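You operate a simulated robot arm through the tools that you are given. There is no shell and no other tool. Be economical: measure what you need, move in short steps, check, and stop when the job is done.

Carry out the task below with a simulated two-armed robot. There is one attempt and no reset: what you move stays moved.

JOB
Stir the mixer bowl even, then put about two scoops into the batch 62 tub and put its lid on.
Fine: use the long paddle; paddle and scoop go back; leave the other tubs. Set down upright: scoop.

Only the result counts: the job must be done as asked and must still hold three seconds after the hand-in. Knocking over, shifting, dropping, spilling or breaking anything else fails it. A push-on lid holds only when it is set on centred and level and pressed home; a screw cap is set on level and turned clockwise until tight.

ROBOT AND FRAMES
Two 7-joint arms with two-finger parallel grippers on one trunk, on a base that drives. Base frame: it is fixed to the floor where the robot stands at the start and does not move with it; the origin is under the middle of the robot, x ahead of it, y to its left, z up; the surface under the hand at the start is at about z = 800. Lengths are in mm, angles in degrees, forces in N, time in s.
The left shoulder is at the start at [71, 156, 1330], the right one opposite. Places, roughly: mixer bowl [-400, 900, 400]; tall pot [500, 0, 900]. Payload 3.91 kg a hand.
Tool frame (each hand has its own): the origin (TCP) lies between the finger pads and is the grasp point; the fingertips stand 30 mm ahead of it; z points along the fingers, y is the line along which they close. Largest opening 110 mm; finger width 20, thickness 10; the body of the gripper, 48 by 112 mm, starts 55 mm behind the TCP.
Orientation is that of the tool frame in the base frame, as a unit quaternion [x, y, z, w]. With the fingers straight down and closing along the base's y, the tool's x points along the base's -x, its y along +y and its z along -z.

CONTROLS
- The arms move only by the tool nudge_tool. It takes "left_targets", "right_targets" or both (then of equal length, played together; a hand with none holds still); each is a list of rows, each a list of 3 entries, a list of its own where there are three numbers: the shift along the base's x, y, z in units of 50 mm (1.0 is 50 mm), then the turn, a rotation vector about the base's x, y, z in units of 6 degrees (1.0 is 6 degrees), then the opening, from 0 (shut) to 1 (fully open). In form: [[[dx, dy, dz], [ax, ay, az], fingers], ...]. A call has 1 to 10 rows; each row shifts and turns the commanded pose from where the row before left it. A call with a number of a shift or a turn outside -1 to 1 is refused whole. A row lasts 0.2 s, in which the tool goes at most 50 mm and 8.6 degrees; a call with a longer step from one row to the next is refused whole, and so is a gripper value outside its range. A pose out of reach is approached as far as the arm can. The call stops where the force on the tool passes 40 N (or 10 N more than at its start, if that is more) or the arm is blocked; 0.2 s more then pass. Each finger travels about 108 mm/s and halts on what it meets, pressing with about 30 N; the grip force reading is that of the motor and also rises with nothing between the fingers. The clock runs only during rows and for 0.2 s after the last one: add rows that do not move to give the fingers time. The reply holds the time, the measured pose of the TCP, the force on the tool along the base axes, the opening and the grip force, in the units named above and with some noise, with the torque about the TCP (base axes, N m) and any sound that the robot's microphone picked up.
- Cameras (640 x 400 px; columns grow to the right, rows downward): "scene" is now at [80.2, 73.4, 1535.6]; the picture's right is [0.91, -0.42, -0.00], its down [-0.32, -0.69, -0.65] and it looks along [0.27, 0.59, -0.76] (base axes); focal length 214 px, centre (320, 200). "left" rides on the left gripper at [72, -17, -103] in its tool frame; the picture's right is [0.23, 0.97, 0.00], its down [-0.76, 0.18, -0.62] and it looks along [-0.61, 0.14, 0.78] (tool axes); focal length 222 px, centre (320, 200). "right" rides on the right gripper at [72, 17, -103] in its tool frame; the picture's right is [-0.23, 0.97, 0.00], its down [-0.76, -0.18, -0.62] and it looks along [-0.61, -0.14, 0.78] (tool axes); focal length 222 px, centre (320, 200). There is no depth. A picture from a camera that has moved, and an enlarged one, comes with that camera's place and axes in the base frame and with its lens.
- grab_frame(camera): a new picture of that camera. No time passes.
- raise_lower(by): slides the trunk up (or, below 0, down) by that many mm; the arms and the scene camera ride with it, the base frame stays. It gives what a move gives, with no picture.
- drive_base(legs): drives the robot by 1 to 6 legs, each [ahead, left, turn to the left] in mm, mm and degrees, along the robot's own axes; the way and the turn of a leg run together, so that a leg with both is an arc; at most 1500 mm and 180 degrees a leg. The arms and the cameras ride along, it lands a little off, and it stops where it bumps. It gives what a move gives.
- head_to(pan, tilt): turns the head with the scene camera to pan (to the left, within 86 degrees either way) and tilt (down, from -29 to 69), counted from straight ahead of the robot. It gives what a move gives.
- enlarge(camera, box): a new picture of the part [left, top, right, bottom] of that camera's present view, enlarged. No time passes.
- hand_in(): hands the job in; it is judged then, once.

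Work in short steps. Places have to be worked out from the pictures, the camera data and where the tool is seen: move nearer, look again, correct. Check each grasp and each placing, and mend what went wrong. You have 120 turns and 108 pictures in all, those below and enlarged ones among them. Open the grippers and draw the arms clear of the work before you hand the job in, unless the task says otherwise.

The tools are called after "Call:" by a JSON object that holds its "fn" and its "kwargs". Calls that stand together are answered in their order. nudge_tool: Moves the arms, as the interface text tells. Its arguments: {"type":"object","properties":{"left_targets":{"type":"array","items":{"type":"array"}},"right_targets":{"type":"array","items":{"type":"array"}}},"required":[]} The other tools are called the same way: raise_lower (by) slides the trunk up or down; drive_base (legs) drives the base; head_to (pan, tilt) turns the head that bears the scene camera; grab_frame (camera) takes a picture; enlarge (camera, box) takes an enlarged picture of a part of a camera's view; hand_in () hands the job in.

At the start:

```text
t: 0.0
left_tcp_pos: [577.0, 667.5, 1397.1]
left_orientation: [0.0, 1.0, 0.0, -0.001]
left_ft_force: [0.2, 0.2, 0.3]
left_moment: [0.0, 0.03, 0.01]
left_grip_width: 110.0
left_gripper_force: 0.1
right_tcp_pos: [632.8, 96.6, 1474.2]
right_orientation: [0.0, 1.0, 0.0, 0.0]
right_ft_force: [-0.4, 0.2, 0.3]
right_moment: [0.01, 0.0, -0.01]
right_grip_width: 110.0
right_gripper_force: 0.1
trunk travel left (down, up): [-775.0, 165.0]
robot x, y, heading: [1.2, 0.7, 0.0]
head pan, tilt: [65.3, 49.2]
```

scene: 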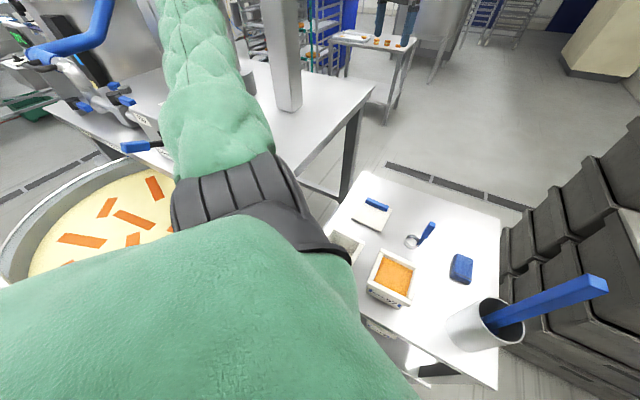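
right: 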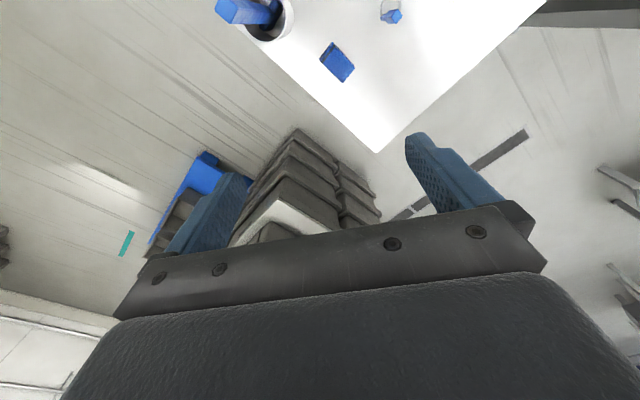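
left: 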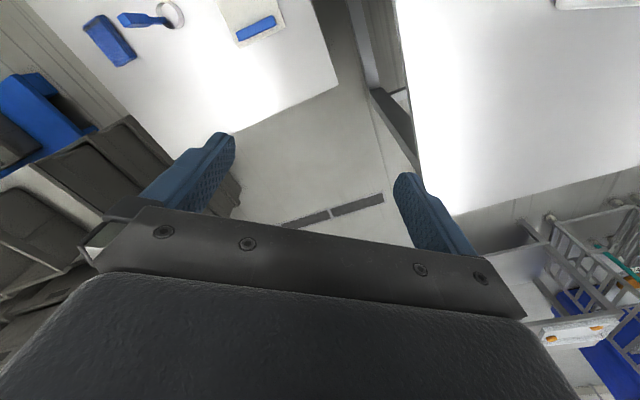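

The left arm hides part of the view. I'll turn the head to look straight ahead and down at the table with tubs.

Call:
{"fn": "head_to", "kwargs": {"pan": 20, "tilt": 50}}

Call:
{"fn": "grab_frame", "kwargs": {"camera": "scene"}}

```text
t: 1.1
left_tcp_pos: [577.5, 666.3, 1396.7]
left_orientation: [0.0, 1.0, 0.0, 0.0]
left_ft_force: [0.0, 0.3, -0.4]
left_moment: [-0.01, -0.04, 0.03]
left_grip_width: 109.9
left_gripper_force: 0.2
right_tcp_pos: [633.2, 97.2, 1474.3]
right_orientation: [-0.001, 1.0, 0.0, 0.0]
right_ft_force: [-0.2, -0.7, 0.5]
right_moment: [0.02, 0.03, 0.01]
right_grip_width: 110.1
right_gripper_force: 0.1
trunk travel left (down, up): [-775.0, 165.0]
robot x, y, heading: [-2.3, -3.3, -0.2]
head pan, tilt: [20.0, 50.0]
```

```text
104 pictures are left
camera scene: at [120.0, 29.2, 1534.6], right [0.34, -0.94, 0.0], down [-0.72, -0.26, -0.64], along [0.6, 0.22, -0.77], focal length 214 px, centre (320, 200)
```

scene: 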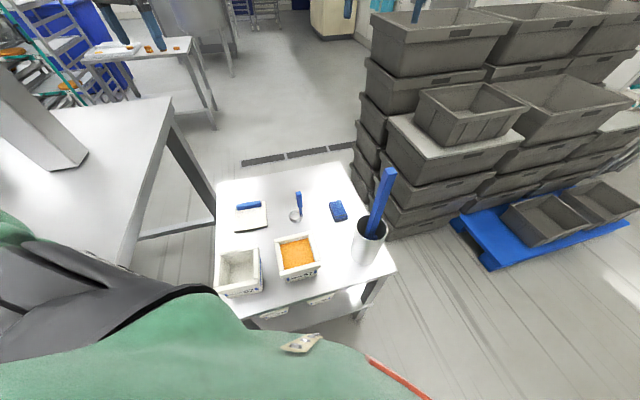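

Call:
{"fn": "enlarge", "kwargs": {"camera": "scene", "box": [200, 150, 410, 330]}}

Call:
{"fn": "enlarge", "kwargs": {"camera": "left", "box": [60, 0, 360, 120]}}

```text
2.22 times, centred on (305, 240) of scene
camera zoom: at [120.0, 29.2, 1534.6], right [0.34, -0.94, 0.0], down [-0.72, -0.26, -0.64], along [0.6, 0.22, -0.77], focal length 477 px, centre (353, 111)
```

zoom: 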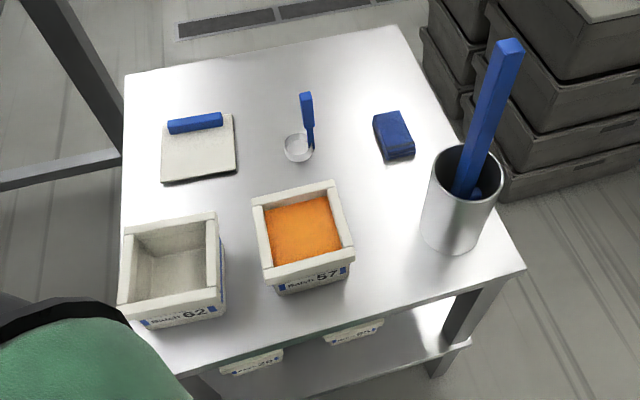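

```text
2.13 times, centred on (210, 60) of left
camera zoom: at [505.3, 651.1, 1500.4], right [-0.23, 0.97, 0.0], down [0.76, 0.18, 0.62], along [0.61, 0.14, -0.78], focal length 474 px, centre (555, 499)
```

zoom: 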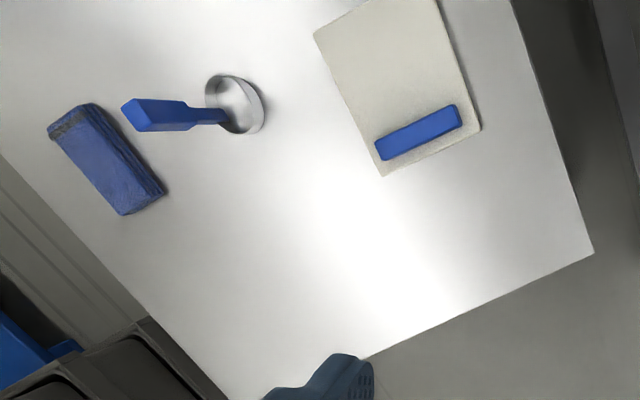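

Batch 62 is the empty left tub, with lid, scoop (upright handle) and pot beyond. Now I look towards the bowl.

Call:
{"fn": "head_to", "kwargs": {"pan": 86, "tilt": 40}}

Call:
{"fn": "grab_frame", "kwargs": {"camera": "scene"}}

```text
t: 2.5
left_tcp_pos: [579.0, 667.6, 1396.6]
left_orientation: [0.0, 1.0, 0.0, 0.0]
left_ft_force: [0.2, 0.8, -0.9]
left_moment: [0.01, -0.01, 0.01]
left_grip_width: 110.1
left_gripper_force: 0.1
right_tcp_pos: [634.3, 96.7, 1474.7]
right_orientation: [0.001, 1.0, 0.001, 0.0]
right_ft_force: [0.0, -0.3, 0.2]
right_moment: [0.0, -0.02, 0.01]
right_grip_width: 109.6
right_gripper_force: 0.0
trunk travel left (down, up): [-775.0, 165.0]
robot x, y, heading: [-0.8, -1.3, 0.0]
head pan, tilt: [85.9, 40.0]
```

```text
101 pictures are left
camera scene: at [53.7, 87.6, 1548.7], right [1.0, -0.07, 0.0], down [-0.05, -0.64, -0.77], along [0.05, 0.76, -0.64], focal length 214 px, centre (320, 200)
```

scene: 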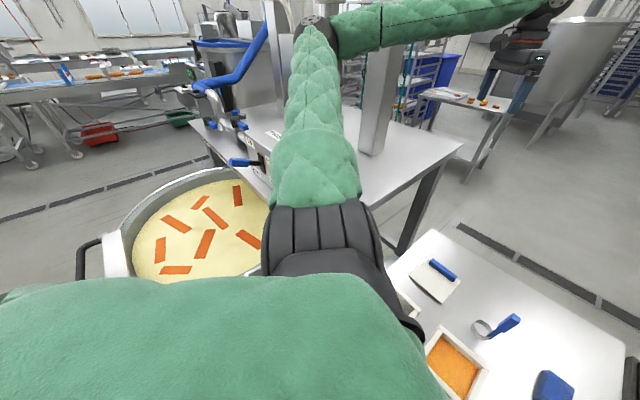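

Bowl with cream and orange streaks is behind left. Now I look at the pot and paddle to find the paddle's pose.

Call:
{"fn": "head_to", "kwargs": {"pan": 0, "tilt": 45}}

Call:
{"fn": "grab_frame", "kwargs": {"camera": "scene"}}

Call:
{"fn": "enlarge", "kwargs": {"camera": "right", "box": [180, 0, 440, 110]}}

```text
t: 4.1
left_tcp_pos: [578.1, 667.0, 1396.4]
left_orientation: [0.0, 1.0, 0.0, -0.001]
left_ft_force: [0.6, 0.0, -0.4]
left_moment: [-0.01, -0.02, 0.01]
left_grip_width: 109.8
left_gripper_force: 0.1
right_tcp_pos: [633.1, 96.3, 1474.6]
right_orientation: [0.0, 1.0, 0.0, 0.0]
right_ft_force: [0.3, -0.2, -0.1]
right_moment: [0.0, -0.02, 0.04]
right_grip_width: 109.9
right_gripper_force: 0.1
trunk travel left (down, up): [-775.0, 165.0]
robot x, y, heading: [-0.6, 0.1, 0.2]
head pan, tilt: [0.0, 45.0]
```

```text
100 pictures are left
camera scene: at [129.0, 2.9, 1541.5], right [0.0, -1.0, 0.0], down [-0.71, 0.0, -0.71], along [0.71, 0.0, -0.71], focal length 214 px, centre (320, 200)
```

scene: 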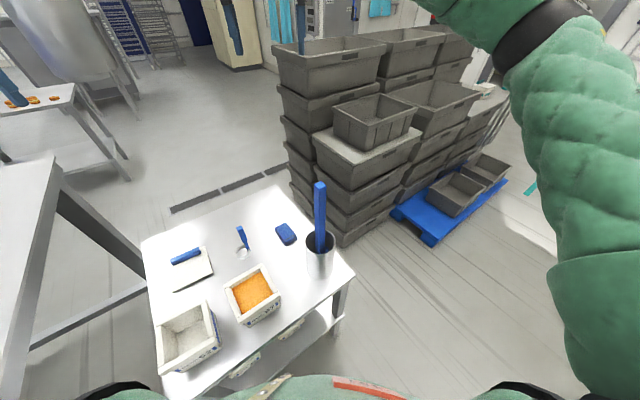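

```text
2.46 times, centred on (310, 55) of right
camera zoom: at [561.9, 113.5, 1579.0], right [0.23, 0.97, 0.0], down [0.76, -0.18, 0.62], along [0.61, -0.14, -0.78], focal length 547 px, centre (345, 557)
```

zoom: 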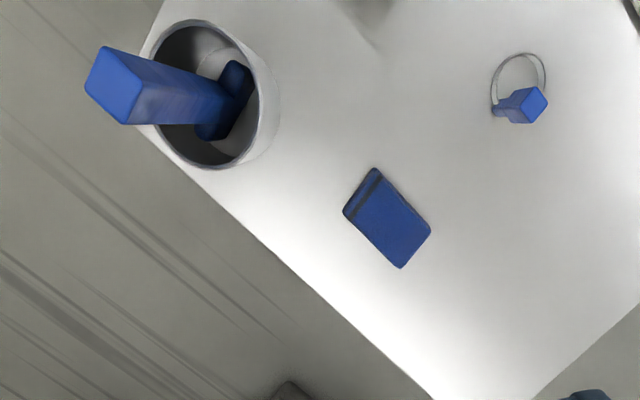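

Call:
{"fn": "enlarge", "kwargs": {"camera": "scene", "box": [270, 170, 370, 290]}}

Call:
{"fn": "enlarge", "kwargs": {"camera": "right", "box": [210, 0, 310, 60]}}

```text
3.33 times, centred on (320, 230) of scene
camera zoom: at [129.0, 2.9, 1541.5], right [0.0, -1.0, 0.0], down [-0.71, 0.0, -0.71], along [0.71, 0.0, -0.71], focal length 715 px, centre (320, 100)
```

zoom: 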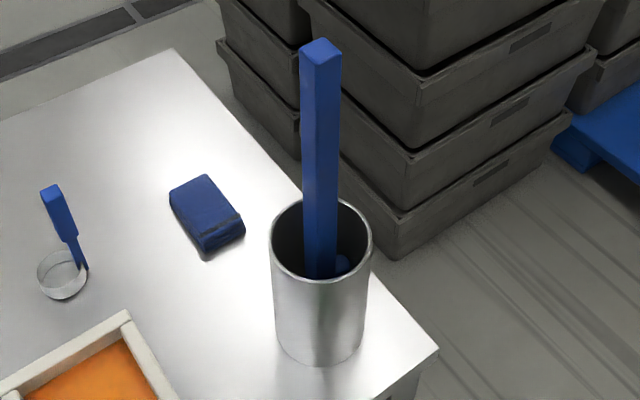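

```text
6.40 times, centred on (260, 30) of right
camera zoom: at [561.9, 113.5, 1579.0], right [0.23, 0.97, 0.0], down [0.76, -0.18, 0.62], along [0.61, -0.14, -0.78], focal length 1422 px, centre (704, 1288)
```

zoom: 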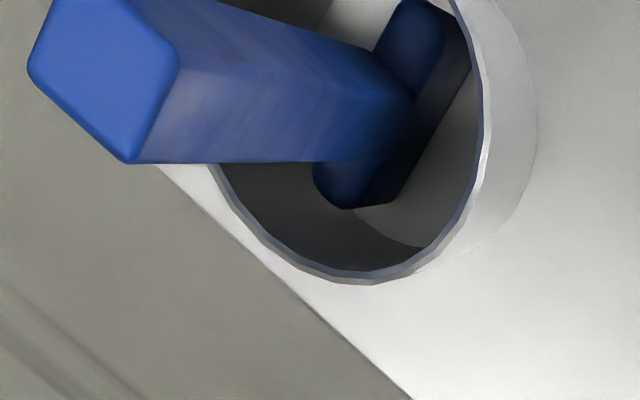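

The paddle is a ~23 mm square shaft, top at about [520, 0, 1200], yawed ~36°. I move the open right hand above it with matching yaw.

Call:
{"fn": "nudge_tool", "kwargs": {"right_targets": [[[-0.375, -0.323, -0.7], [0, 0, 1], 1], [[-0.375, -0.323, -0.7], [0, 0, 1], 1], [[-0.375, -0.323, -0.7], [0, 0, 1], 1], [[-0.375, -0.323, -0.7], [0, 0, 1], 1], [[-0.375, -0.323, -0.7], [0, 0, 1], 1], [[-0.375, -0.323, -0.7], [0, 0, 1], 1], [[0, 0, 0], [0, 0, 0], 1]]}}

Call:
{"fn": "grab_frame", "kwargs": {"camera": "right"}}

Call:
{"fn": "grab_frame", "kwargs": {"camera": "scene"}}

```text
t: 5.7
left_tcp_pos: [578.6, 667.6, 1396.1]
left_orientation: [0.0, 1.0, 0.0, 0.0]
left_ft_force: [-0.1, 0.0, -0.1]
left_moment: [0.02, -0.01, 0.03]
left_grip_width: 109.9
left_gripper_force: 0.0
right_tcp_pos: [520.9, 1.2, 1264.1]
right_orientation: [-0.309, 0.951, 0.001, 0.001]
right_ft_force: [-0.1, 0.5, 0.3]
right_moment: [0.04, 0.02, -0.01]
right_grip_width: 110.0
right_gripper_force: 0.0
trunk travel left (down, up): [-775.0, 165.0]
robot x, y, heading: [0.2, 3.5, 0.1]
head pan, tilt: [0.0, 45.0]
```

```text
96 pictures are left
camera right: at [452.9, -28.3, 1368.0], right [-0.39, 0.92, 0.0], down [0.72, 0.3, 0.62], along [0.57, 0.24, -0.78], focal length 222 px, centre (320, 200)
```

right: 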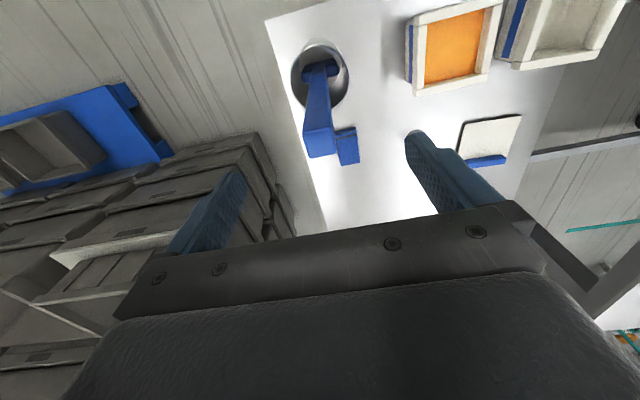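

```text
95 pictures are left
camera scene: at [129.0, 3.4, 1541.5], right [0.0, -1.0, 0.0], down [-0.71, 0.0, -0.71], along [0.71, 0.0, -0.71], focal length 214 px, centre (320, 200)
```

scene: 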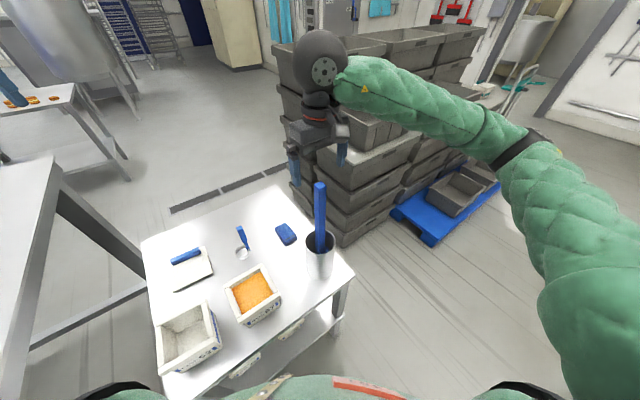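

The shaft sits where I predicted, aligned with the fingers. Descend 105 mm and close.

Call:
{"fn": "nudge_tool", "kwargs": {"right_targets": [[[0, 0, -0.7], [0, 0, 0], 1], [[0, 0, -0.7], [0, 0, 0], 1], [[0, 0, -0.7], [0, 0, 0], 1], [[0, 0, 0], [0, 0, 0], 0], [[0, 0, 0], [0, 0, 0], 0], [[0, 0, 0], [0, 0, 0], 0], [[0, 0, 0], [0, 0, 0], 0]]}}

Call:
{"fn": "enlarge", "kwargs": {"camera": "scene", "box": [250, 100, 390, 290]}}

```text
t: 7.3
left_tcp_pos: [578.8, 668.4, 1397.5]
left_orientation: [0.0, 1.0, 0.0, 0.0]
left_ft_force: [0.4, 0.4, 0.8]
left_moment: [0.01, -0.02, -0.01]
left_grip_width: 110.1
left_gripper_force: 0.0
right_tcp_pos: [519.5, -2.1, 1160.6]
right_orientation: [-0.309, 0.951, 0.0, -0.001]
right_ft_force: [0.2, -0.2, -0.3]
right_moment: [-0.02, 0.01, 0.0]
right_grip_width: 23.9
right_gripper_force: 30.0
trunk travel left (down, up): [-775.0, 165.0]
robot x, y, heading: [-2.8, -1.6, 0.1]
head pan, tilt: [0.0, 45.0]
```

```text
2.11 times, centred on (320, 195) of scene
camera zoom: at [129.0, 2.9, 1541.4], right [0.0, -1.0, 0.0], down [-0.71, 0.0, -0.71], along [0.71, 0.0, -0.71], focal length 452 px, centre (320, 210)
```

zoom: 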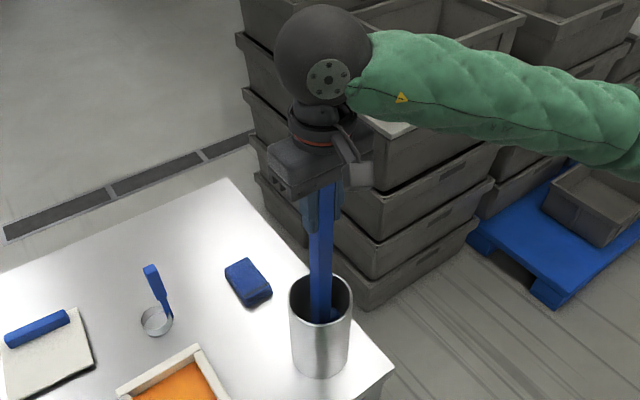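

Gripped at 23.9 mm. Lift straight up 240 mm.

Call:
{"fn": "nudge_tool", "kwargs": {"right_targets": [[[0, 0, 0.3], [0, 0, 0], 0], [[0, 0, 0.7], [0, 0, 0], 0], [[0, 0, 0.8], [0, 0, 0], 0], [[0, 0, 0.8], [0, 0, 0], 0], [[0, 0, 0.8], [0, 0, 0], 0], [[0, 0, 0.8], [0, 0, 0], 0], [[0, 0, 0.6], [0, 0, 0], 0], [[0, 0, 0], [0, 0, 0], 0]]}}

Call:
{"fn": "grab_frame", "kwargs": {"camera": "scene"}}

```text
t: 9.1
left_tcp_pos: [579.1, 668.2, 1395.7]
left_orientation: [0.001, 1.0, 0.0, 0.0]
left_ft_force: [-0.4, -0.2, -0.2]
left_moment: [-0.01, 0.0, -0.02]
left_grip_width: 110.0
left_gripper_force: 0.1
right_tcp_pos: [521.8, 0.9, 1400.9]
right_orientation: [-0.309, 0.951, 0.0, -0.001]
right_ft_force: [0.1, 1.0, -3.0]
right_moment: [0.01, 0.0, 0.0]
right_grip_width: 23.8
right_gripper_force: 30.0
trunk travel left (down, up): [-775.0, 165.0]
robot x, y, heading: [2.6, -0.7, -0.0]
head pan, tilt: [0.0, 45.0]
```

```text
93 pictures are left
camera scene: at [129.5, 2.6, 1541.4], right [0.0, -1.0, 0.0], down [-0.71, 0.0, -0.71], along [0.71, 0.0, -0.71], focal length 214 px, centre (320, 200)
```

scene: 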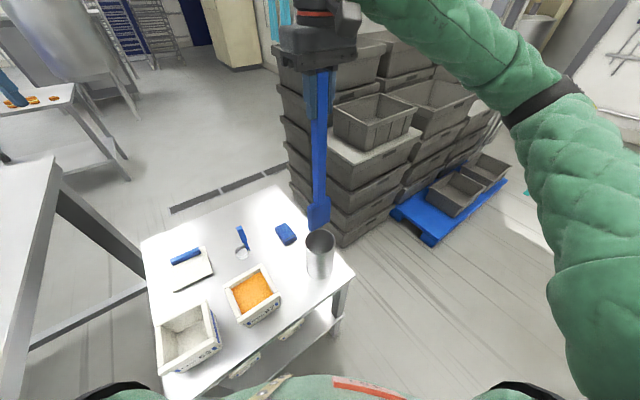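

Paddle is free of the pot (tip ~370 mm below the hand). I tuck the left arm in a bit before turning the robot toward the bowl.

Call:
{"fn": "nudge_tool", "kwargs": {"left_targets": [[[-0.6, -0.7, 0], [0, 0, 0], 1], [[-0.6, -0.7, 0], [0, 0, 0], 1], [[-0.6, -0.7, 0], [0, 0, 0], 1], [[-0.6, -0.7, 0], [0, 0, 0], 1], [[-0.6, -0.7, 0], [0, 0, 0], 1]]}}

Call:
{"fn": "drive_base", "kwargs": {"legs": [[0, 0, 60]]}}

Call:
{"fn": "head_to", "kwargs": {"pan": 40, "tilt": 40}}

Call:
{"fn": "grab_frame", "kwargs": {"camera": "scene"}}

```text
t: 10.3
left_tcp_pos: [429.0, 489.7, 1399.0]
left_orientation: [0.0, 1.0, 0.0, 0.0]
left_ft_force: [-0.1, 0.2, 0.0]
left_moment: [0.03, -0.02, -0.01]
left_grip_width: 110.1
left_gripper_force: 0.2
right_tcp_pos: [520.0, -0.2, 1401.2]
right_orientation: [-0.309, 0.951, 0.0, 0.0]
right_ft_force: [0.4, 0.3, -2.5]
right_moment: [0.01, 0.0, 0.02]
right_grip_width: 24.0
right_gripper_force: 30.5
trunk travel left (down, up): [-775.0, 165.0]
robot x, y, heading: [-1.5, -2.4, 0.0]
head pan, tilt: [0.0, 45.0]
```

```text
t: 13.3
left_tcp_pos: [-211.2, 616.7, 1397.4]
left_orientation: [-0.501, 0.865, 0.0, -0.001]
left_ft_force: [-0.5, 0.2, 0.9]
left_moment: [-0.01, 0.0, -0.03]
left_grip_width: 110.2
left_gripper_force: 0.1
right_tcp_pos: [258.5, 451.9, 1400.5]
right_orientation: [0.743, -0.669, 0.0, 0.001]
right_ft_force: [0.4, -0.4, -1.8]
right_moment: [0.0, -0.01, 0.04]
right_grip_width: 23.7
right_gripper_force: 30.0
trunk travel left (down, up): [-775.0, 165.0]
robot x, y, heading: [0.6, -0.8, 60.2]
head pan, tilt: [0.0, 45.0]
```

```text
t: 14.4
left_tcp_pos: [-210.8, 616.7, 1396.3]
left_orientation: [-0.501, 0.865, 0.001, 0.0]
left_ft_force: [-0.3, -0.3, -0.2]
left_moment: [0.01, -0.01, 0.03]
left_grip_width: 109.9
left_gripper_force: 0.0
right_tcp_pos: [258.3, 452.8, 1401.8]
right_orientation: [0.743, -0.669, 0.0, 0.0]
right_ft_force: [-0.1, -0.3, -1.5]
right_moment: [0.02, 0.03, 0.0]
right_grip_width: 23.7
right_gripper_force: 29.6
trunk travel left (down, up): [-775.0, 165.0]
robot x, y, heading: [-0.6, 0.3, 60.2]
head pan, tilt: [40.0, 40.0]
```

```text
92 pictures are left
camera scene: at [7.2, 130.3, 1548.7], right [0.98, 0.17, 0.0], down [0.11, -0.63, -0.77], along [-0.13, 0.75, -0.64], focal length 214 px, centre (320, 200)
```

scene: 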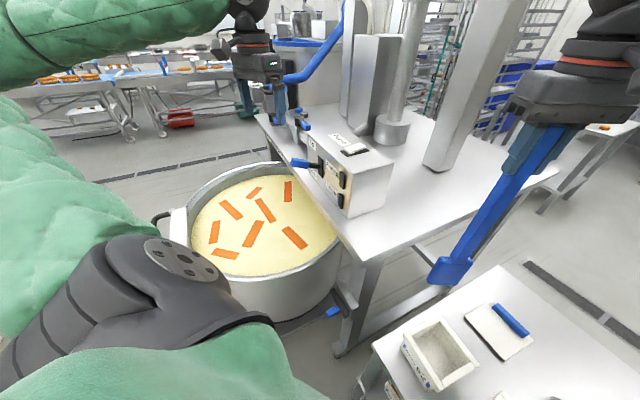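

The bowl sits left of the mixer table. I turn the rest of the way to face it.

Call:
{"fn": "drive_base", "kwargs": {"legs": [[0, 0, 54]]}}

Call:
{"fn": "head_to", "kwargs": {"pan": 0, "tilt": 50}}

Call:
{"fn": "grab_frame", "kwargs": {"camera": "scene"}}

Call:
{"fn": "grab_frame", "kwargs": {"camera": "right"}}

```text
t: 17.3
left_tcp_pos: [-624.9, 184.0, 1397.1]
left_orientation: [0.843, -0.538, 0.0, 0.0]
left_ft_force: [-0.5, -0.8, -1.1]
left_moment: [0.01, 0.02, 0.02]
left_grip_width: 109.7
left_gripper_force: 0.1
right_tcp_pos: [-219.1, 472.0, 1400.8]
right_orientation: [0.967, -0.253, 0.0, 0.0]
right_ft_force: [0.2, -1.4, -2.9]
right_moment: [0.07, 0.16, 0.02]
right_grip_width: 24.0
right_gripper_force: 30.5
trunk travel left (down, up): [-775.0, 165.0]
robot x, y, heading: [-4.6, 0.2, 114.9]
head pan, tilt: [40.0, 40.0]
```

```text
t: 18.3
left_tcp_pos: [-625.4, 185.8, 1395.7]
left_orientation: [0.843, -0.539, 0.0, 0.0]
left_ft_force: [0.7, 0.6, 0.0]
left_moment: [0.01, 0.03, 0.03]
left_grip_width: 109.8
left_gripper_force: 0.1
right_tcp_pos: [-219.1, 473.3, 1401.2]
right_orientation: [0.967, -0.253, 0.001, 0.0]
right_ft_force: [0.4, -0.4, -2.5]
right_moment: [0.07, 0.15, 0.0]
right_grip_width: 23.9
right_gripper_force: 29.5
trunk travel left (down, up): [-775.0, 165.0]
robot x, y, heading: [-0.6, -1.5, 114.8]
head pan, tilt: [0.0, 50.0]
```

```text
91 pictures are left
camera scene: at [-57.0, 118.3, 1534.6], right [0.91, 0.42, 0.0], down [0.32, -0.7, -0.64], along [-0.27, 0.58, -0.77], focal length 214 px, centre (320, 200)
```

scene: 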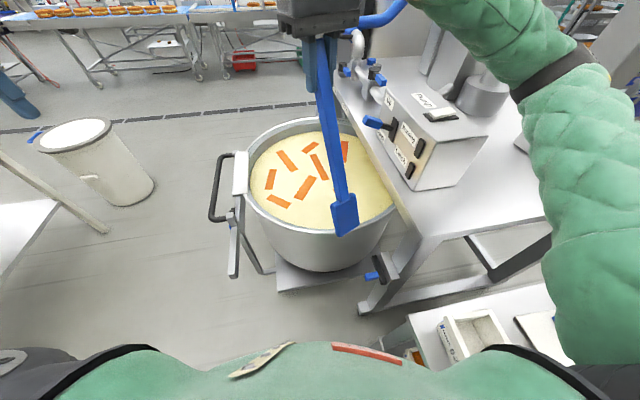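

```text
90 pictures are left
camera right: at [-163.4, 421.6, 1505.0], right [-0.67, -0.74, 0.0], down [-0.58, 0.53, 0.62], along [-0.46, 0.42, -0.78], focal length 222 px, centre (320, 200)
```

right: 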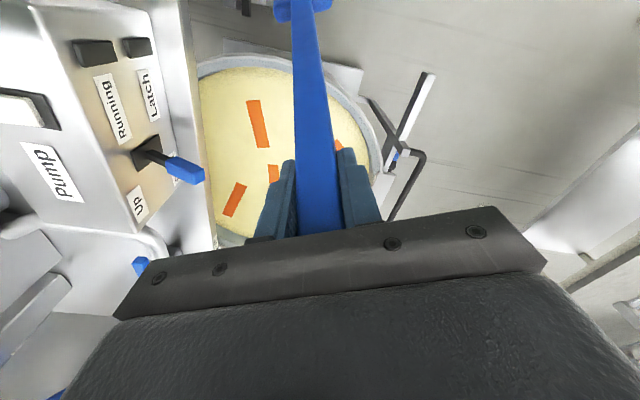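

The control box (lever at about [-155, 670, 1230]) crowds the right arm's path, so the left arm suits the bowl better. I turn back to put the paddle in the pot and regrasp it with the left hand.

Call:
{"fn": "drive_base", "kwargs": {"legs": [[0, 0, -114.8]]}}

Call:
{"fn": "head_to", "kwargs": {"pan": 0, "tilt": 50}}

Call:
{"fn": "grab_frame", "kwargs": {"camera": "scene"}}

```text
t: 23.5
left_tcp_pos: [426.4, 493.0, 1397.5]
left_orientation: [-0.003, 1.0, -0.001, 0.0]
left_ft_force: [-0.3, 0.9, 0.4]
left_moment: [0.01, -0.03, 0.0]
left_grip_width: 110.3
left_gripper_force: 0.2
right_tcp_pos: [521.9, 4.7, 1400.4]
right_orientation: [-0.312, 0.95, 0.0, 0.0]
right_ft_force: [0.1, 0.5, -2.0]
right_moment: [0.11, -0.12, 0.02]
right_grip_width: 23.5
right_gripper_force: 30.6
trunk travel left (down, up): [-775.0, 165.0]
robot x, y, heading: [2.6, -1.4, 0.1]
head pan, tilt: [0.0, 50.0]
```

```text
t: 24.1
left_tcp_pos: [426.5, 494.5, 1397.9]
left_orientation: [-0.003, 1.0, 0.0, 0.0]
left_ft_force: [-0.3, -0.3, -0.7]
left_moment: [-0.01, 0.0, 0.02]
left_grip_width: 110.1
left_gripper_force: 0.1
right_tcp_pos: [519.6, 5.1, 1401.5]
right_orientation: [-0.311, 0.951, 0.0, 0.0]
right_ft_force: [0.4, -0.1, -2.2]
right_moment: [0.09, -0.1, -0.01]
right_grip_width: 24.0
right_gripper_force: 29.8
trunk travel left (down, up): [-775.0, 165.0]
robot x, y, heading: [1.3, 1.3, 0.5]
head pan, tilt: [0.0, 50.0]
```

```text
89 pictures are left
camera scene: at [124.6, 3.5, 1534.6], right [0.01, -1.0, 0.0], down [-0.77, -0.01, -0.64], along [0.64, 0.0, -0.77], focal length 214 px, centre (320, 200)
```

scene: 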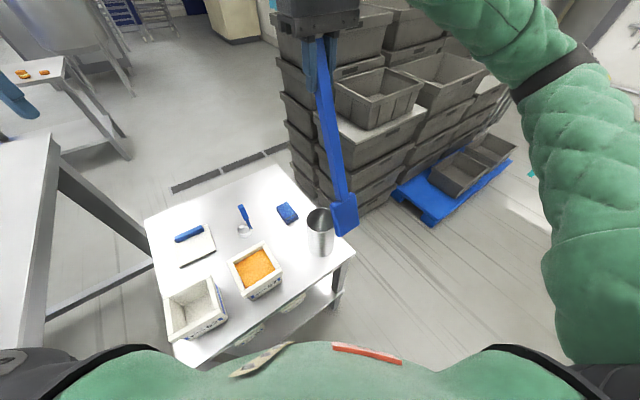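

The paddle swung ~18° in the grip during the turns. I tilt the hand back by that amount so the paddle hangs vertical, and check.

Call:
{"fn": "nudge_tool", "kwargs": {"right_targets": [[[0, -0.03, 0.1], [0.46, -0.63, 0], 0], [[0, -0.03, 0.1], [0.46, -0.63, 0], 0], [[0, -0.03, 0], [0.46, -0.63, 0], 0], [[0, -0.03, 0], [0.46, -0.63, 0], 0], [[0, 0, 0], [0, 0, 0], 0]]}}

Call:
{"fn": "enlarge", "kwargs": {"camera": "scene", "box": [240, 0, 400, 270]}}

Call:
{"fn": "grab_frame", "kwargs": {"camera": "right"}}

```text
t: 25.3
left_tcp_pos: [426.3, 493.7, 1395.9]
left_orientation: [-0.003, 1.0, 0.0, 0.0]
left_ft_force: [-0.2, 0.8, -0.2]
left_moment: [0.0, -0.02, 0.0]
left_grip_width: 110.0
left_gripper_force: 0.0
right_tcp_pos: [518.9, -0.9, 1411.9]
right_orientation: [-0.308, 0.937, 0.05, 0.154]
right_ft_force: [0.1, 0.2, -1.8]
right_moment: [0.0, 0.0, -0.01]
right_grip_width: 23.8
right_gripper_force: 29.9
trunk travel left (down, up): [-775.0, 165.0]
robot x, y, heading: [0.5, -0.6, 0.4]
head pan, tilt: [0.0, 50.0]
```

```text
1.48 times, centred on (320, 135) of scene
camera zoom: at [124.7, 4.1, 1534.6], right [0.01, -1.0, 0.0], down [-0.77, -0.01, -0.64], along [0.64, 0.0, -0.77], focal length 318 px, centre (320, 296)
```

zoom: 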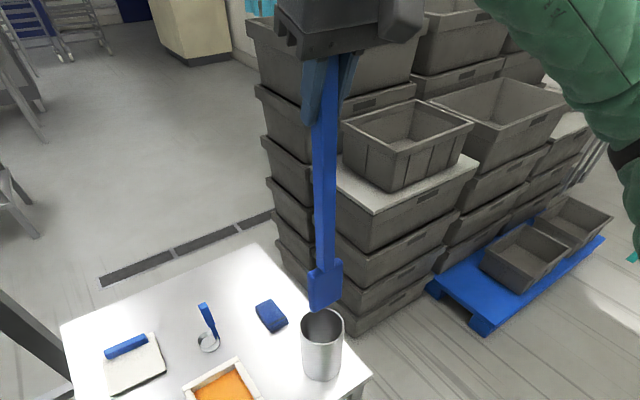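

```text
87 pictures are left
camera right: at [429.4, -48.0, 1486.2], right [-0.4, 0.91, 0.07], down [0.52, 0.17, 0.83], along [0.75, 0.38, -0.55], focal length 222 px, centre (320, 200)
```

right: 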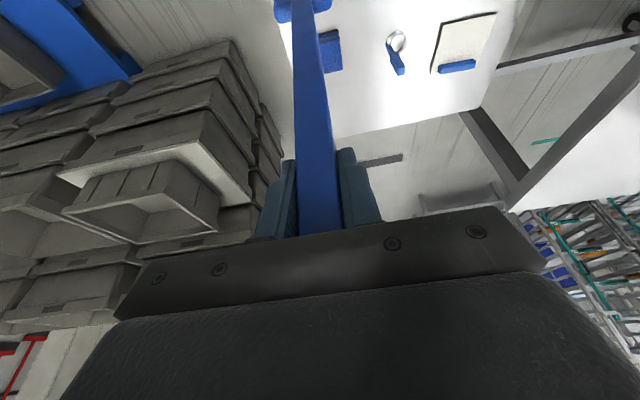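

Moment is zero, so the paddle hangs plumb above the pot. Lower 250 mm in place.

Call:
{"fn": "nudge_tool", "kwargs": {"right_targets": [[[0.02, 0, -0.8], [0, 0, 0], 0], [[0, 0, -0.8], [0, 0, 0], 0], [[0, 0, -0.8], [0, 0, 0], 0], [[0, 0, -0.8], [0, 0, 0], 0], [[0, 0, -0.8], [0, 0, 0], 0], [[0, 0, -0.6], [0, 0, 0], 0], [[0, 0, -0.3], [0, 0, 0], 0], [[0, 0, 0], [0, 0, 0], 0]]}}

Call:
{"fn": "enlarge", "kwargs": {"camera": "scene", "box": [240, 0, 400, 270]}}

```text
t: 26.0
left_tcp_pos: [424.4, 493.8, 1397.0]
left_orientation: [-0.004, 1.0, 0.0, 0.001]
left_ft_force: [-0.3, 0.1, 0.2]
left_moment: [-0.01, 0.04, -0.02]
left_grip_width: 110.1
left_gripper_force: 0.0
right_tcp_pos: [520.7, -2.6, 1319.9]
right_orientation: [-0.307, 0.937, 0.051, 0.158]
right_ft_force: [0.6, 0.3, -2.3]
right_moment: [0.01, -0.04, 0.01]
right_grip_width: 24.1
right_gripper_force: 29.4
trunk travel left (down, up): [-775.0, 165.0]
robot x, y, heading: [0.2, 2.2, 0.5]
head pan, tilt: [0.0, 50.0]
stopped in row 3 (right hand): the force on the tool passed its limit at 80 N (the readings are from after the stop); the commanded pose is now the measured one
```

```text
1.48 times, centred on (320, 135) of scene
camera zoom: at [123.8, 3.6, 1534.6], right [0.01, -1.0, 0.0], down [-0.77, -0.01, -0.64], along [0.64, 0.0, -0.77], focal length 318 px, centre (320, 296)
```

zoom: 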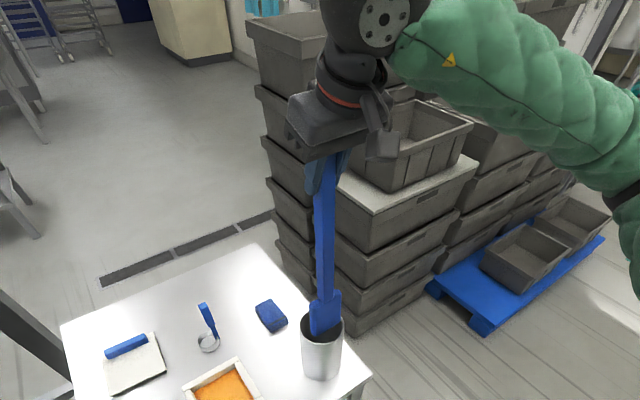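

The blade caught something, probably the rim. I zoom in to see where.

Call:
{"fn": "enlarge", "kwargs": {"camera": "scene", "box": [290, 180, 370, 260]}}

Call:
{"fn": "grab_frame", "kwargs": {"camera": "right"}}

```text
5.00 times, centred on (330, 220) of scene
camera zoom: at [123.8, 3.6, 1534.6], right [0.01, -1.0, 0.0], down [-0.77, -0.01, -0.64], along [0.64, 0.0, -0.77], focal length 1072 px, centre (270, 100)
```

zoom: 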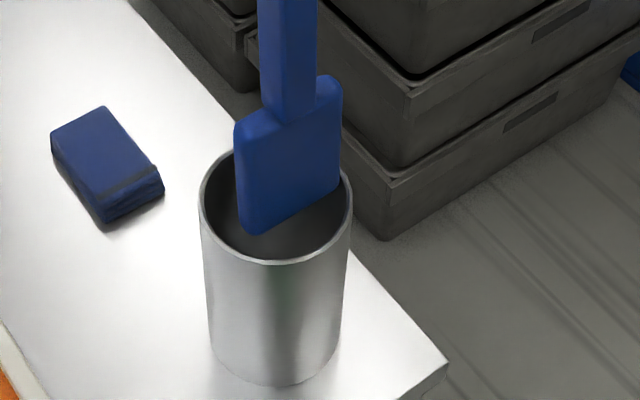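

```text
84 pictures are left
camera right: at [429.7, -49.6, 1394.8], right [-0.4, 0.91, 0.07], down [0.52, 0.16, 0.84], along [0.75, 0.38, -0.54], focal length 222 px, centre (320, 200)
```

right: 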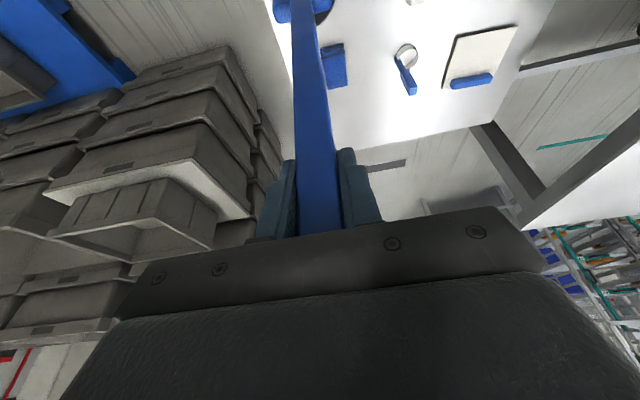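

The blade is about 10 mm too far to −y and rests on the rim. I raise a little, shift +y, and lower gently.

Call:
{"fn": "nudge_tool", "kwargs": {"right_targets": [[[0, 0, 0.4], [0, 0, 0], 0], [[0.08, 0.2, 0], [0, 0, 0], 0], [[0, 0, 0], [0, 0, 0], 0]]}}

Call:
{"fn": "enlarge", "kwargs": {"camera": "scene", "box": [290, 180, 370, 260]}}

```text
t: 26.8
left_tcp_pos: [426.5, 493.0, 1397.1]
left_orientation: [-0.003, 1.0, 0.0, -0.001]
left_ft_force: [-0.1, -0.1, -0.5]
left_moment: [0.01, -0.02, 0.02]
left_grip_width: 110.1
left_gripper_force: 0.0
right_tcp_pos: [526.6, 7.2, 1339.0]
right_orientation: [-0.308, 0.937, 0.052, 0.158]
right_ft_force: [0.2, -0.7, -2.0]
right_moment: [0.01, -0.03, -0.01]
right_grip_width: 23.8
right_gripper_force: 30.2
trunk travel left (down, up): [-775.0, 165.0]
robot x, y, heading: [1.0, 4.3, 0.2]
head pan, tilt: [0.0, 50.0]
```

```text
5.00 times, centred on (330, 220) of scene
camera zoom: at [124.8, 2.9, 1534.5], right [0.01, -1.0, 0.0], down [-0.77, -0.01, -0.64], along [0.64, 0.0, -0.77], focal length 1072 px, centre (270, 100)
```

zoom: 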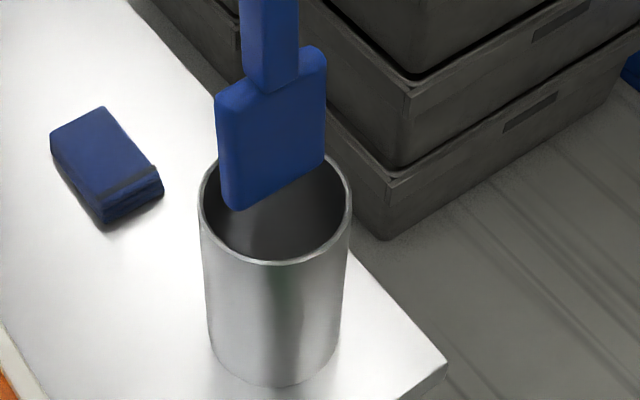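

Blade now centred over the opening. Lower with small steps.

Call:
{"fn": "nudge_tool", "kwargs": {"right_targets": [[[0, 0, -0.4], [0, 0, 0], 0], [[0, 0, -0.4], [0, 0, 0], 0], [[0, 0, -0.4], [0, 0, 0], 0], [[0, 0, -0.4], [0, 0, 0], 0], [[0, 0, 0], [0, 0, 0], 0]]}}

Call:
{"fn": "enlarge", "kwargs": {"camera": "scene", "box": [290, 140, 370, 260]}}

```text
t: 28.0
left_tcp_pos: [425.5, 494.0, 1396.4]
left_orientation: [-0.004, 1.0, 0.0, 0.0]
left_ft_force: [-0.6, -0.4, -0.2]
left_moment: [0.0, -0.02, -0.02]
left_grip_width: 110.1
left_gripper_force: 0.2
right_tcp_pos: [524.6, 7.4, 1258.7]
right_orientation: [-0.307, 0.937, 0.052, 0.157]
right_ft_force: [-0.4, 0.3, -2.6]
right_moment: [0.0, 0.0, 0.02]
right_grip_width: 23.7
right_gripper_force: 30.5
trunk travel left (down, up): [-775.0, 165.0]
robot x, y, heading: [1.2, -1.2, 0.4]
head pan, tilt: [0.0, 50.0]
```

```text
3.33 times, centred on (330, 200) of scene
camera zoom: at [124.3, 3.6, 1534.6], right [0.01, -1.0, 0.0], down [-0.77, -0.01, -0.64], along [0.64, 0.0, -0.77], focal length 715 px, centre (287, 200)
```

zoom: 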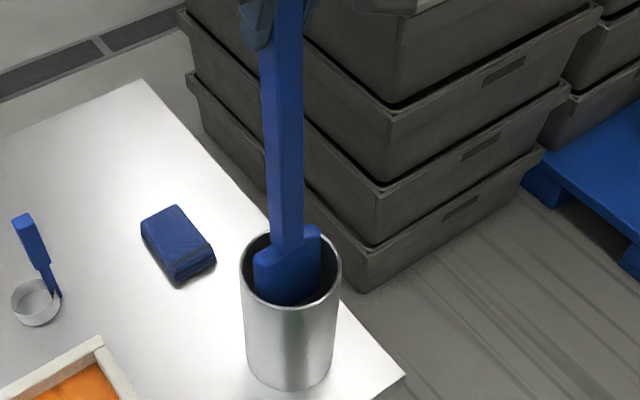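

It's inside the pot. Continue down to seat.

Call:
{"fn": "nudge_tool", "kwargs": {"right_targets": [[[0, 0, -0.4], [0, 0, 0], 0], [[0, 0, -0.4], [0, 0, 0], 0], [[0, 0, -0.4], [0, 0, 0], 0], [[0, 0, -0.3], [0, 0, 0], 0], [[0, 0, -0.2], [0, 0, 0], 0], [[0, 0, -0.1], [0, 0, 0], 0], [[0, 0, -0.1], [0, 0, 0], 0], [[0, 0, 0], [0, 0, 0], 0]]}}

Call:
{"fn": "enlarge", "kwargs": {"camera": "scene", "box": [270, 110, 370, 270]}}

```text
t: 29.8
left_tcp_pos: [426.7, 494.6, 1396.8]
left_orientation: [-0.003, 1.0, 0.0, -0.001]
left_ft_force: [0.3, 0.4, -0.4]
left_moment: [-0.02, -0.03, -0.01]
left_grip_width: 109.8
left_gripper_force: 0.0
right_tcp_pos: [526.6, 7.2, 1163.6]
right_orientation: [-0.307, 0.937, 0.05, 0.158]
right_ft_force: [0.3, -0.3, -2.9]
right_moment: [-0.02, 0.02, 0.01]
right_grip_width: 23.7
right_gripper_force: 29.9
trunk travel left (down, up): [-775.0, 165.0]
robot x, y, heading: [1.7, -2.3, 0.4]
head pan, tilt: [0.0, 50.0]
```

```text
2.50 times, centred on (320, 190) of scene
camera zoom: at [124.6, 3.6, 1534.6], right [0.01, -1.0, 0.0], down [-0.77, -0.01, -0.64], along [0.64, 0.0, -0.77], focal length 536 px, centre (320, 225)
```

zoom: 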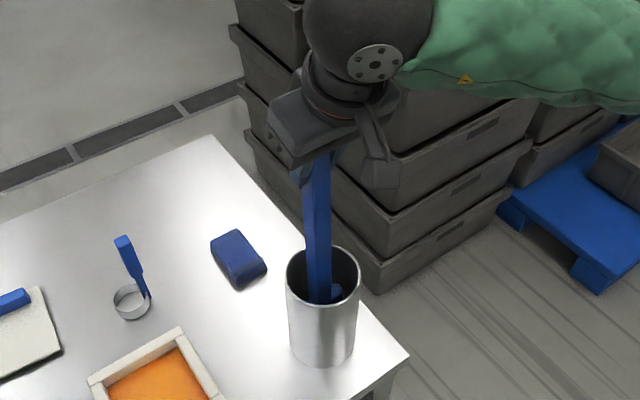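

Weight still hangs on the hand (the shaft slipped up a bit in the grip). Lower in finer steps.

Call:
{"fn": "nudge_tool", "kwargs": {"right_targets": [[[0, 0, -0.08], [0, 0, 0], 0], [[0, 0, -0.08], [0, 0, 0], 0], [[0, 0, -0.08], [0, 0, 0], 0], [[0, 0, -0.08], [0, 0, 0], 0]]}}

```text
t: 30.8
left_tcp_pos: [424.9, 494.2, 1398.1]
left_orientation: [-0.003, 1.0, 0.0, 0.001]
left_ft_force: [0.5, -0.5, -0.6]
left_moment: [0.01, 0.02, 0.01]
left_grip_width: 110.3
left_gripper_force: 0.1
right_tcp_pos: [525.6, 8.8, 1151.0]
right_orientation: [-0.307, 0.937, 0.052, 0.159]
right_ft_force: [-0.5, 0.1, 31.0]
right_moment: [0.29, 0.42, 0.08]
right_grip_width: 23.7
right_gripper_force: 29.8
trunk travel left (down, up): [-775.0, 165.0]
robot x, y, heading: [-4.4, 4.6, 0.3]
head pan, tilt: [0.0, 50.0]
```

Seated on the pot floor. Release and withdraw the right hand along its axis, then off to the right.

Call:
{"fn": "nudge_tool", "kwargs": {"right_targets": [[[0, 0, 0.06], [0, 0, 0], 1], [[0, 0, 0], [0, 0, 0], 1], [[0, 0, 0], [0, 0, 0], 1], [[-0.2, -0.15, 0.76], [0, 0, 0], 1], [[-0.2, -0.15, 0.76], [0, 0, 0], 1], [[-0.2, -0.15, 0.76], [0, 0, 0], 1], [[-0.2, -0.3, 0.76], [-0.46, 0.63, 0], 1], [[0, -0.5, 0.76], [-0.46, 0.63, 0], 1], [[0, -0.7, 0.5], [-0.46, 0.63, 0], 1], [[0, -0.9, 0.3], [-0.46, 0.63, 0], 1]]}}

Call:
{"fn": "nudge_tool", "kwargs": {"right_targets": [[[0, -0.9, 0], [0, 0, 0], 1], [[0, -0.9, 0], [0, 0, 0], 1], [[-0.2, -0.9, 0], [0, 0, 0], 1], [[-0.4, -0.9, 0], [0, 0, 0], 1], [[-0.4, -0.9, 0], [0, 0, 0], 1]]}}

Call:
{"fn": "enlarge", "kwargs": {"camera": "scene", "box": [240, 140, 400, 270]}}

Call:
{"fn": "grab_frame", "kwargs": {"camera": "left"}}

```text
t: 33.0
left_tcp_pos: [422.4, 491.8, 1398.8]
left_orientation: [-0.004, 1.0, 0.001, 0.0]
left_ft_force: [0.1, 1.3, 0.1]
left_moment: [-0.01, -0.09, -0.03]
left_grip_width: 109.9
left_gripper_force: 0.1
right_tcp_pos: [484.6, -134.0, 1381.8]
right_orientation: [-0.313, 0.95, 0.002, 0.003]
right_ft_force: [-0.5, -0.2, 0.8]
right_moment: [0.02, 0.02, -0.03]
right_grip_width: 110.0
right_gripper_force: 0.2
trunk travel left (down, up): [-775.0, 165.0]
robot x, y, heading: [-3.1, -1.6, 0.5]
head pan, tilt: [0.0, 50.0]
```

```text
t: 34.2
left_tcp_pos: [421.9, 493.0, 1398.8]
left_orientation: [-0.004, 1.0, 0.001, 0.0]
left_ft_force: [0.5, 0.2, 0.9]
left_moment: [0.0, -0.03, -0.01]
left_grip_width: 110.1
left_gripper_force: 0.0
right_tcp_pos: [434.9, -358.2, 1381.8]
right_orientation: [-0.312, 0.95, 0.001, 0.004]
right_ft_force: [0.3, -0.3, 0.3]
right_moment: [-0.02, -0.03, 0.01]
right_grip_width: 110.0
right_gripper_force: 0.1
trunk travel left (down, up): [-775.0, 165.0]
robot x, y, heading: [-0.5, 0.9, 0.5]
head pan, tilt: [0.0, 50.0]
```

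```text
3.08 times, centred on (320, 205) of scene
camera zoom: at [121.8, 1.9, 1534.9], right [0.01, -1.0, 0.0], down [-0.77, -0.01, -0.64], along [0.64, 0.01, -0.77], focal length 660 px, centre (320, 185)
```

zoom: 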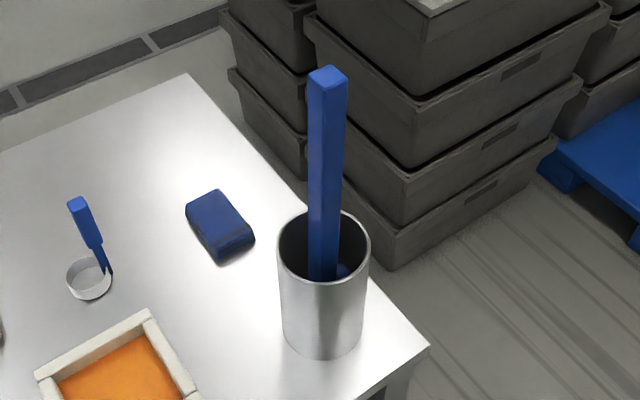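

```text
79 pictures are left
camera left: at [349.6, 476.1, 1502.3], right [-0.24, 0.97, 0.0], down [0.76, 0.18, 0.63], along [0.61, 0.15, -0.78], focal length 222 px, centre (320, 200)
```

left: 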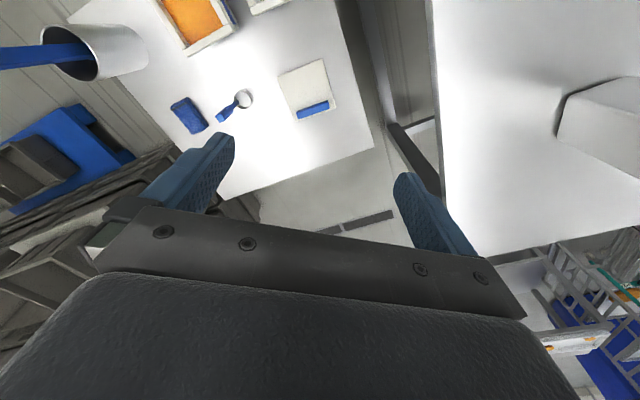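

Paddle stands upright again. I bring the left hand above it with 36° yaw.

Call:
{"fn": "nudge_tool", "kwargs": {"left_targets": [[[0.17, -0.9, -0.2], [0, 0, 0.6], 1], [[0.17, -0.9, -0.2], [0, 0, 0.6], 1], [[0.17, -0.9, -0.2], [0, 0, 0.6], 1], [[0.17, -0.9, -0.2], [0, 0, 0.6], 1], [[0.17, -0.9, -0.2], [0, 0, 0.6], 1], [[0.17, -0.9, -0.2], [0, 0, 0.6], 1], [[0.17, -0.9, -0.2], [0, 0, 0.6], 1], [[0.17, -0.9, -0.2], [0, 0, 0.6], 1], [[0.17, -0.9, -0.2], [0, 0, 0.6], 1], [[0.17, -0.9, -0.2], [0, 0, 0.6], 1]]}}

Call:
{"fn": "nudge_tool", "kwargs": {"left_targets": [[[0.17, -0.82, -0.1], [0, 0, 0], 1], [[0, 0, 0], [0, 0, 0], 1]]}}

Call:
{"fn": "grab_frame", "kwargs": {"camera": "left"}}

Call:
{"fn": "enlarge", "kwargs": {"camera": "scene", "box": [240, 100, 400, 270]}}

```text
t: 36.4
left_tcp_pos: [513.2, 42.4, 1294.4]
left_orientation: [-0.313, 0.95, 0.002, 0.0]
left_ft_force: [0.4, -0.2, 1.4]
left_moment: [0.02, -0.01, -0.01]
left_grip_width: 110.0
left_gripper_force: 0.1
right_tcp_pos: [439.6, -358.5, 1379.4]
right_orientation: [-0.311, 0.95, 0.002, 0.003]
right_ft_force: [0.4, 0.1, -1.3]
right_moment: [-0.02, 0.04, 0.02]
right_grip_width: 109.9
right_gripper_force: 0.0
trunk travel left (down, up): [-775.0, 165.0]
robot x, y, heading: [0.3, 0.5, 0.4]
head pan, tilt: [0.0, 50.0]
```

```text
t: 37.0
left_tcp_pos: [521.9, 14.9, 1289.1]
left_orientation: [-0.314, 0.949, 0.0, -0.001]
left_ft_force: [0.4, 0.8, 0.4]
left_moment: [-0.02, 0.02, -0.02]
left_grip_width: 110.0
left_gripper_force: 0.0
left hand out of reach, approached as far as the arm can: row 1
right_tcp_pos: [439.2, -355.2, 1380.7]
right_orientation: [-0.312, 0.95, 0.002, 0.002]
right_ft_force: [0.8, 1.1, 0.7]
right_moment: [0.01, 0.05, -0.02]
right_grip_width: 110.1
right_gripper_force: 0.1
trunk travel left (down, up): [-775.0, 165.0]
robot x, y, heading: [1.1, 2.4, 0.4]
head pan, tilt: [0.0, 50.0]
```

```text
78 pictures are left
camera left: at [473.4, -41.6, 1393.1], right [-0.76, 0.65, 0.0], down [0.51, 0.6, 0.62], along [0.4, 0.47, -0.78], focal length 222 px, centre (320, 200)
```

left: 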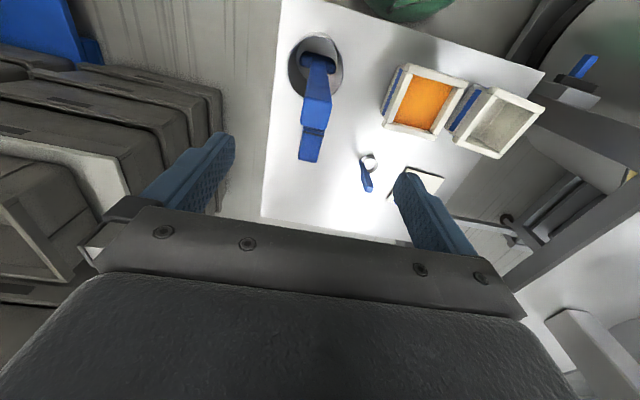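

```text
2.35 times, centred on (320, 185) of scene
camera zoom: at [128.1, 4.4, 1534.4], right [0.01, -1.0, 0.0], down [-0.77, -0.01, -0.64], along [0.64, 0.0, -0.77], focal length 505 px, centre (320, 235)
```

zoom: 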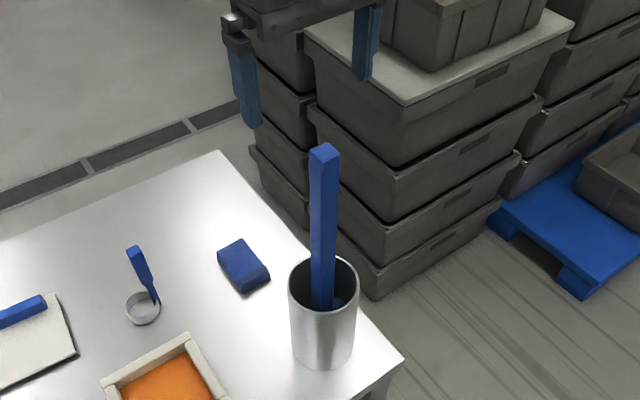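

The left arm runs out of reach cross-body, so I turn the robot 25° to the right.

Call:
{"fn": "drive_base", "kwargs": {"legs": [[0, 0, -25]]}}

Call:
{"fn": "head_to", "kwargs": {"pan": 25, "tilt": 50}}

```text
t: 38.7
left_tcp_pos: [477.0, -205.7, 1291.0]
left_orientation: [-0.103, 0.995, 0.0, 0.0]
left_ft_force: [-0.1, 0.2, -0.1]
left_moment: [-0.01, 0.01, 0.02]
left_grip_width: 110.0
left_gripper_force: 0.0
right_tcp_pos: [249.1, -507.0, 1381.7]
right_orientation: [-0.101, 0.995, 0.0, 0.003]
right_ft_force: [0.1, 0.5, -0.4]
right_moment: [0.03, -0.04, -0.01]
right_grip_width: 109.9
right_gripper_force: 0.0
trunk travel left (down, up): [-775.0, 165.0]
robot x, y, heading: [-1.6, -3.6, -24.2]
head pan, tilt: [0.0, 50.0]
```

```text
t: 39.6
left_tcp_pos: [478.5, -205.7, 1290.6]
left_orientation: [-0.102, 0.995, -0.001, 0.0]
left_ft_force: [0.1, -0.6, 0.1]
left_moment: [0.01, -0.01, -0.01]
left_grip_width: 110.3
left_gripper_force: 0.0
right_tcp_pos: [249.1, -506.5, 1380.7]
right_orientation: [-0.101, 0.995, 0.0, 0.004]
right_ft_force: [-0.1, 1.0, -0.4]
right_moment: [-0.01, -0.01, 0.03]
right_grip_width: 110.3
right_gripper_force: 0.1
trunk travel left (down, up): [-775.0, 165.0]
robot x, y, heading: [-1.6, -1.2, -24.3]
head pan, tilt: [25.0, 50.0]
```

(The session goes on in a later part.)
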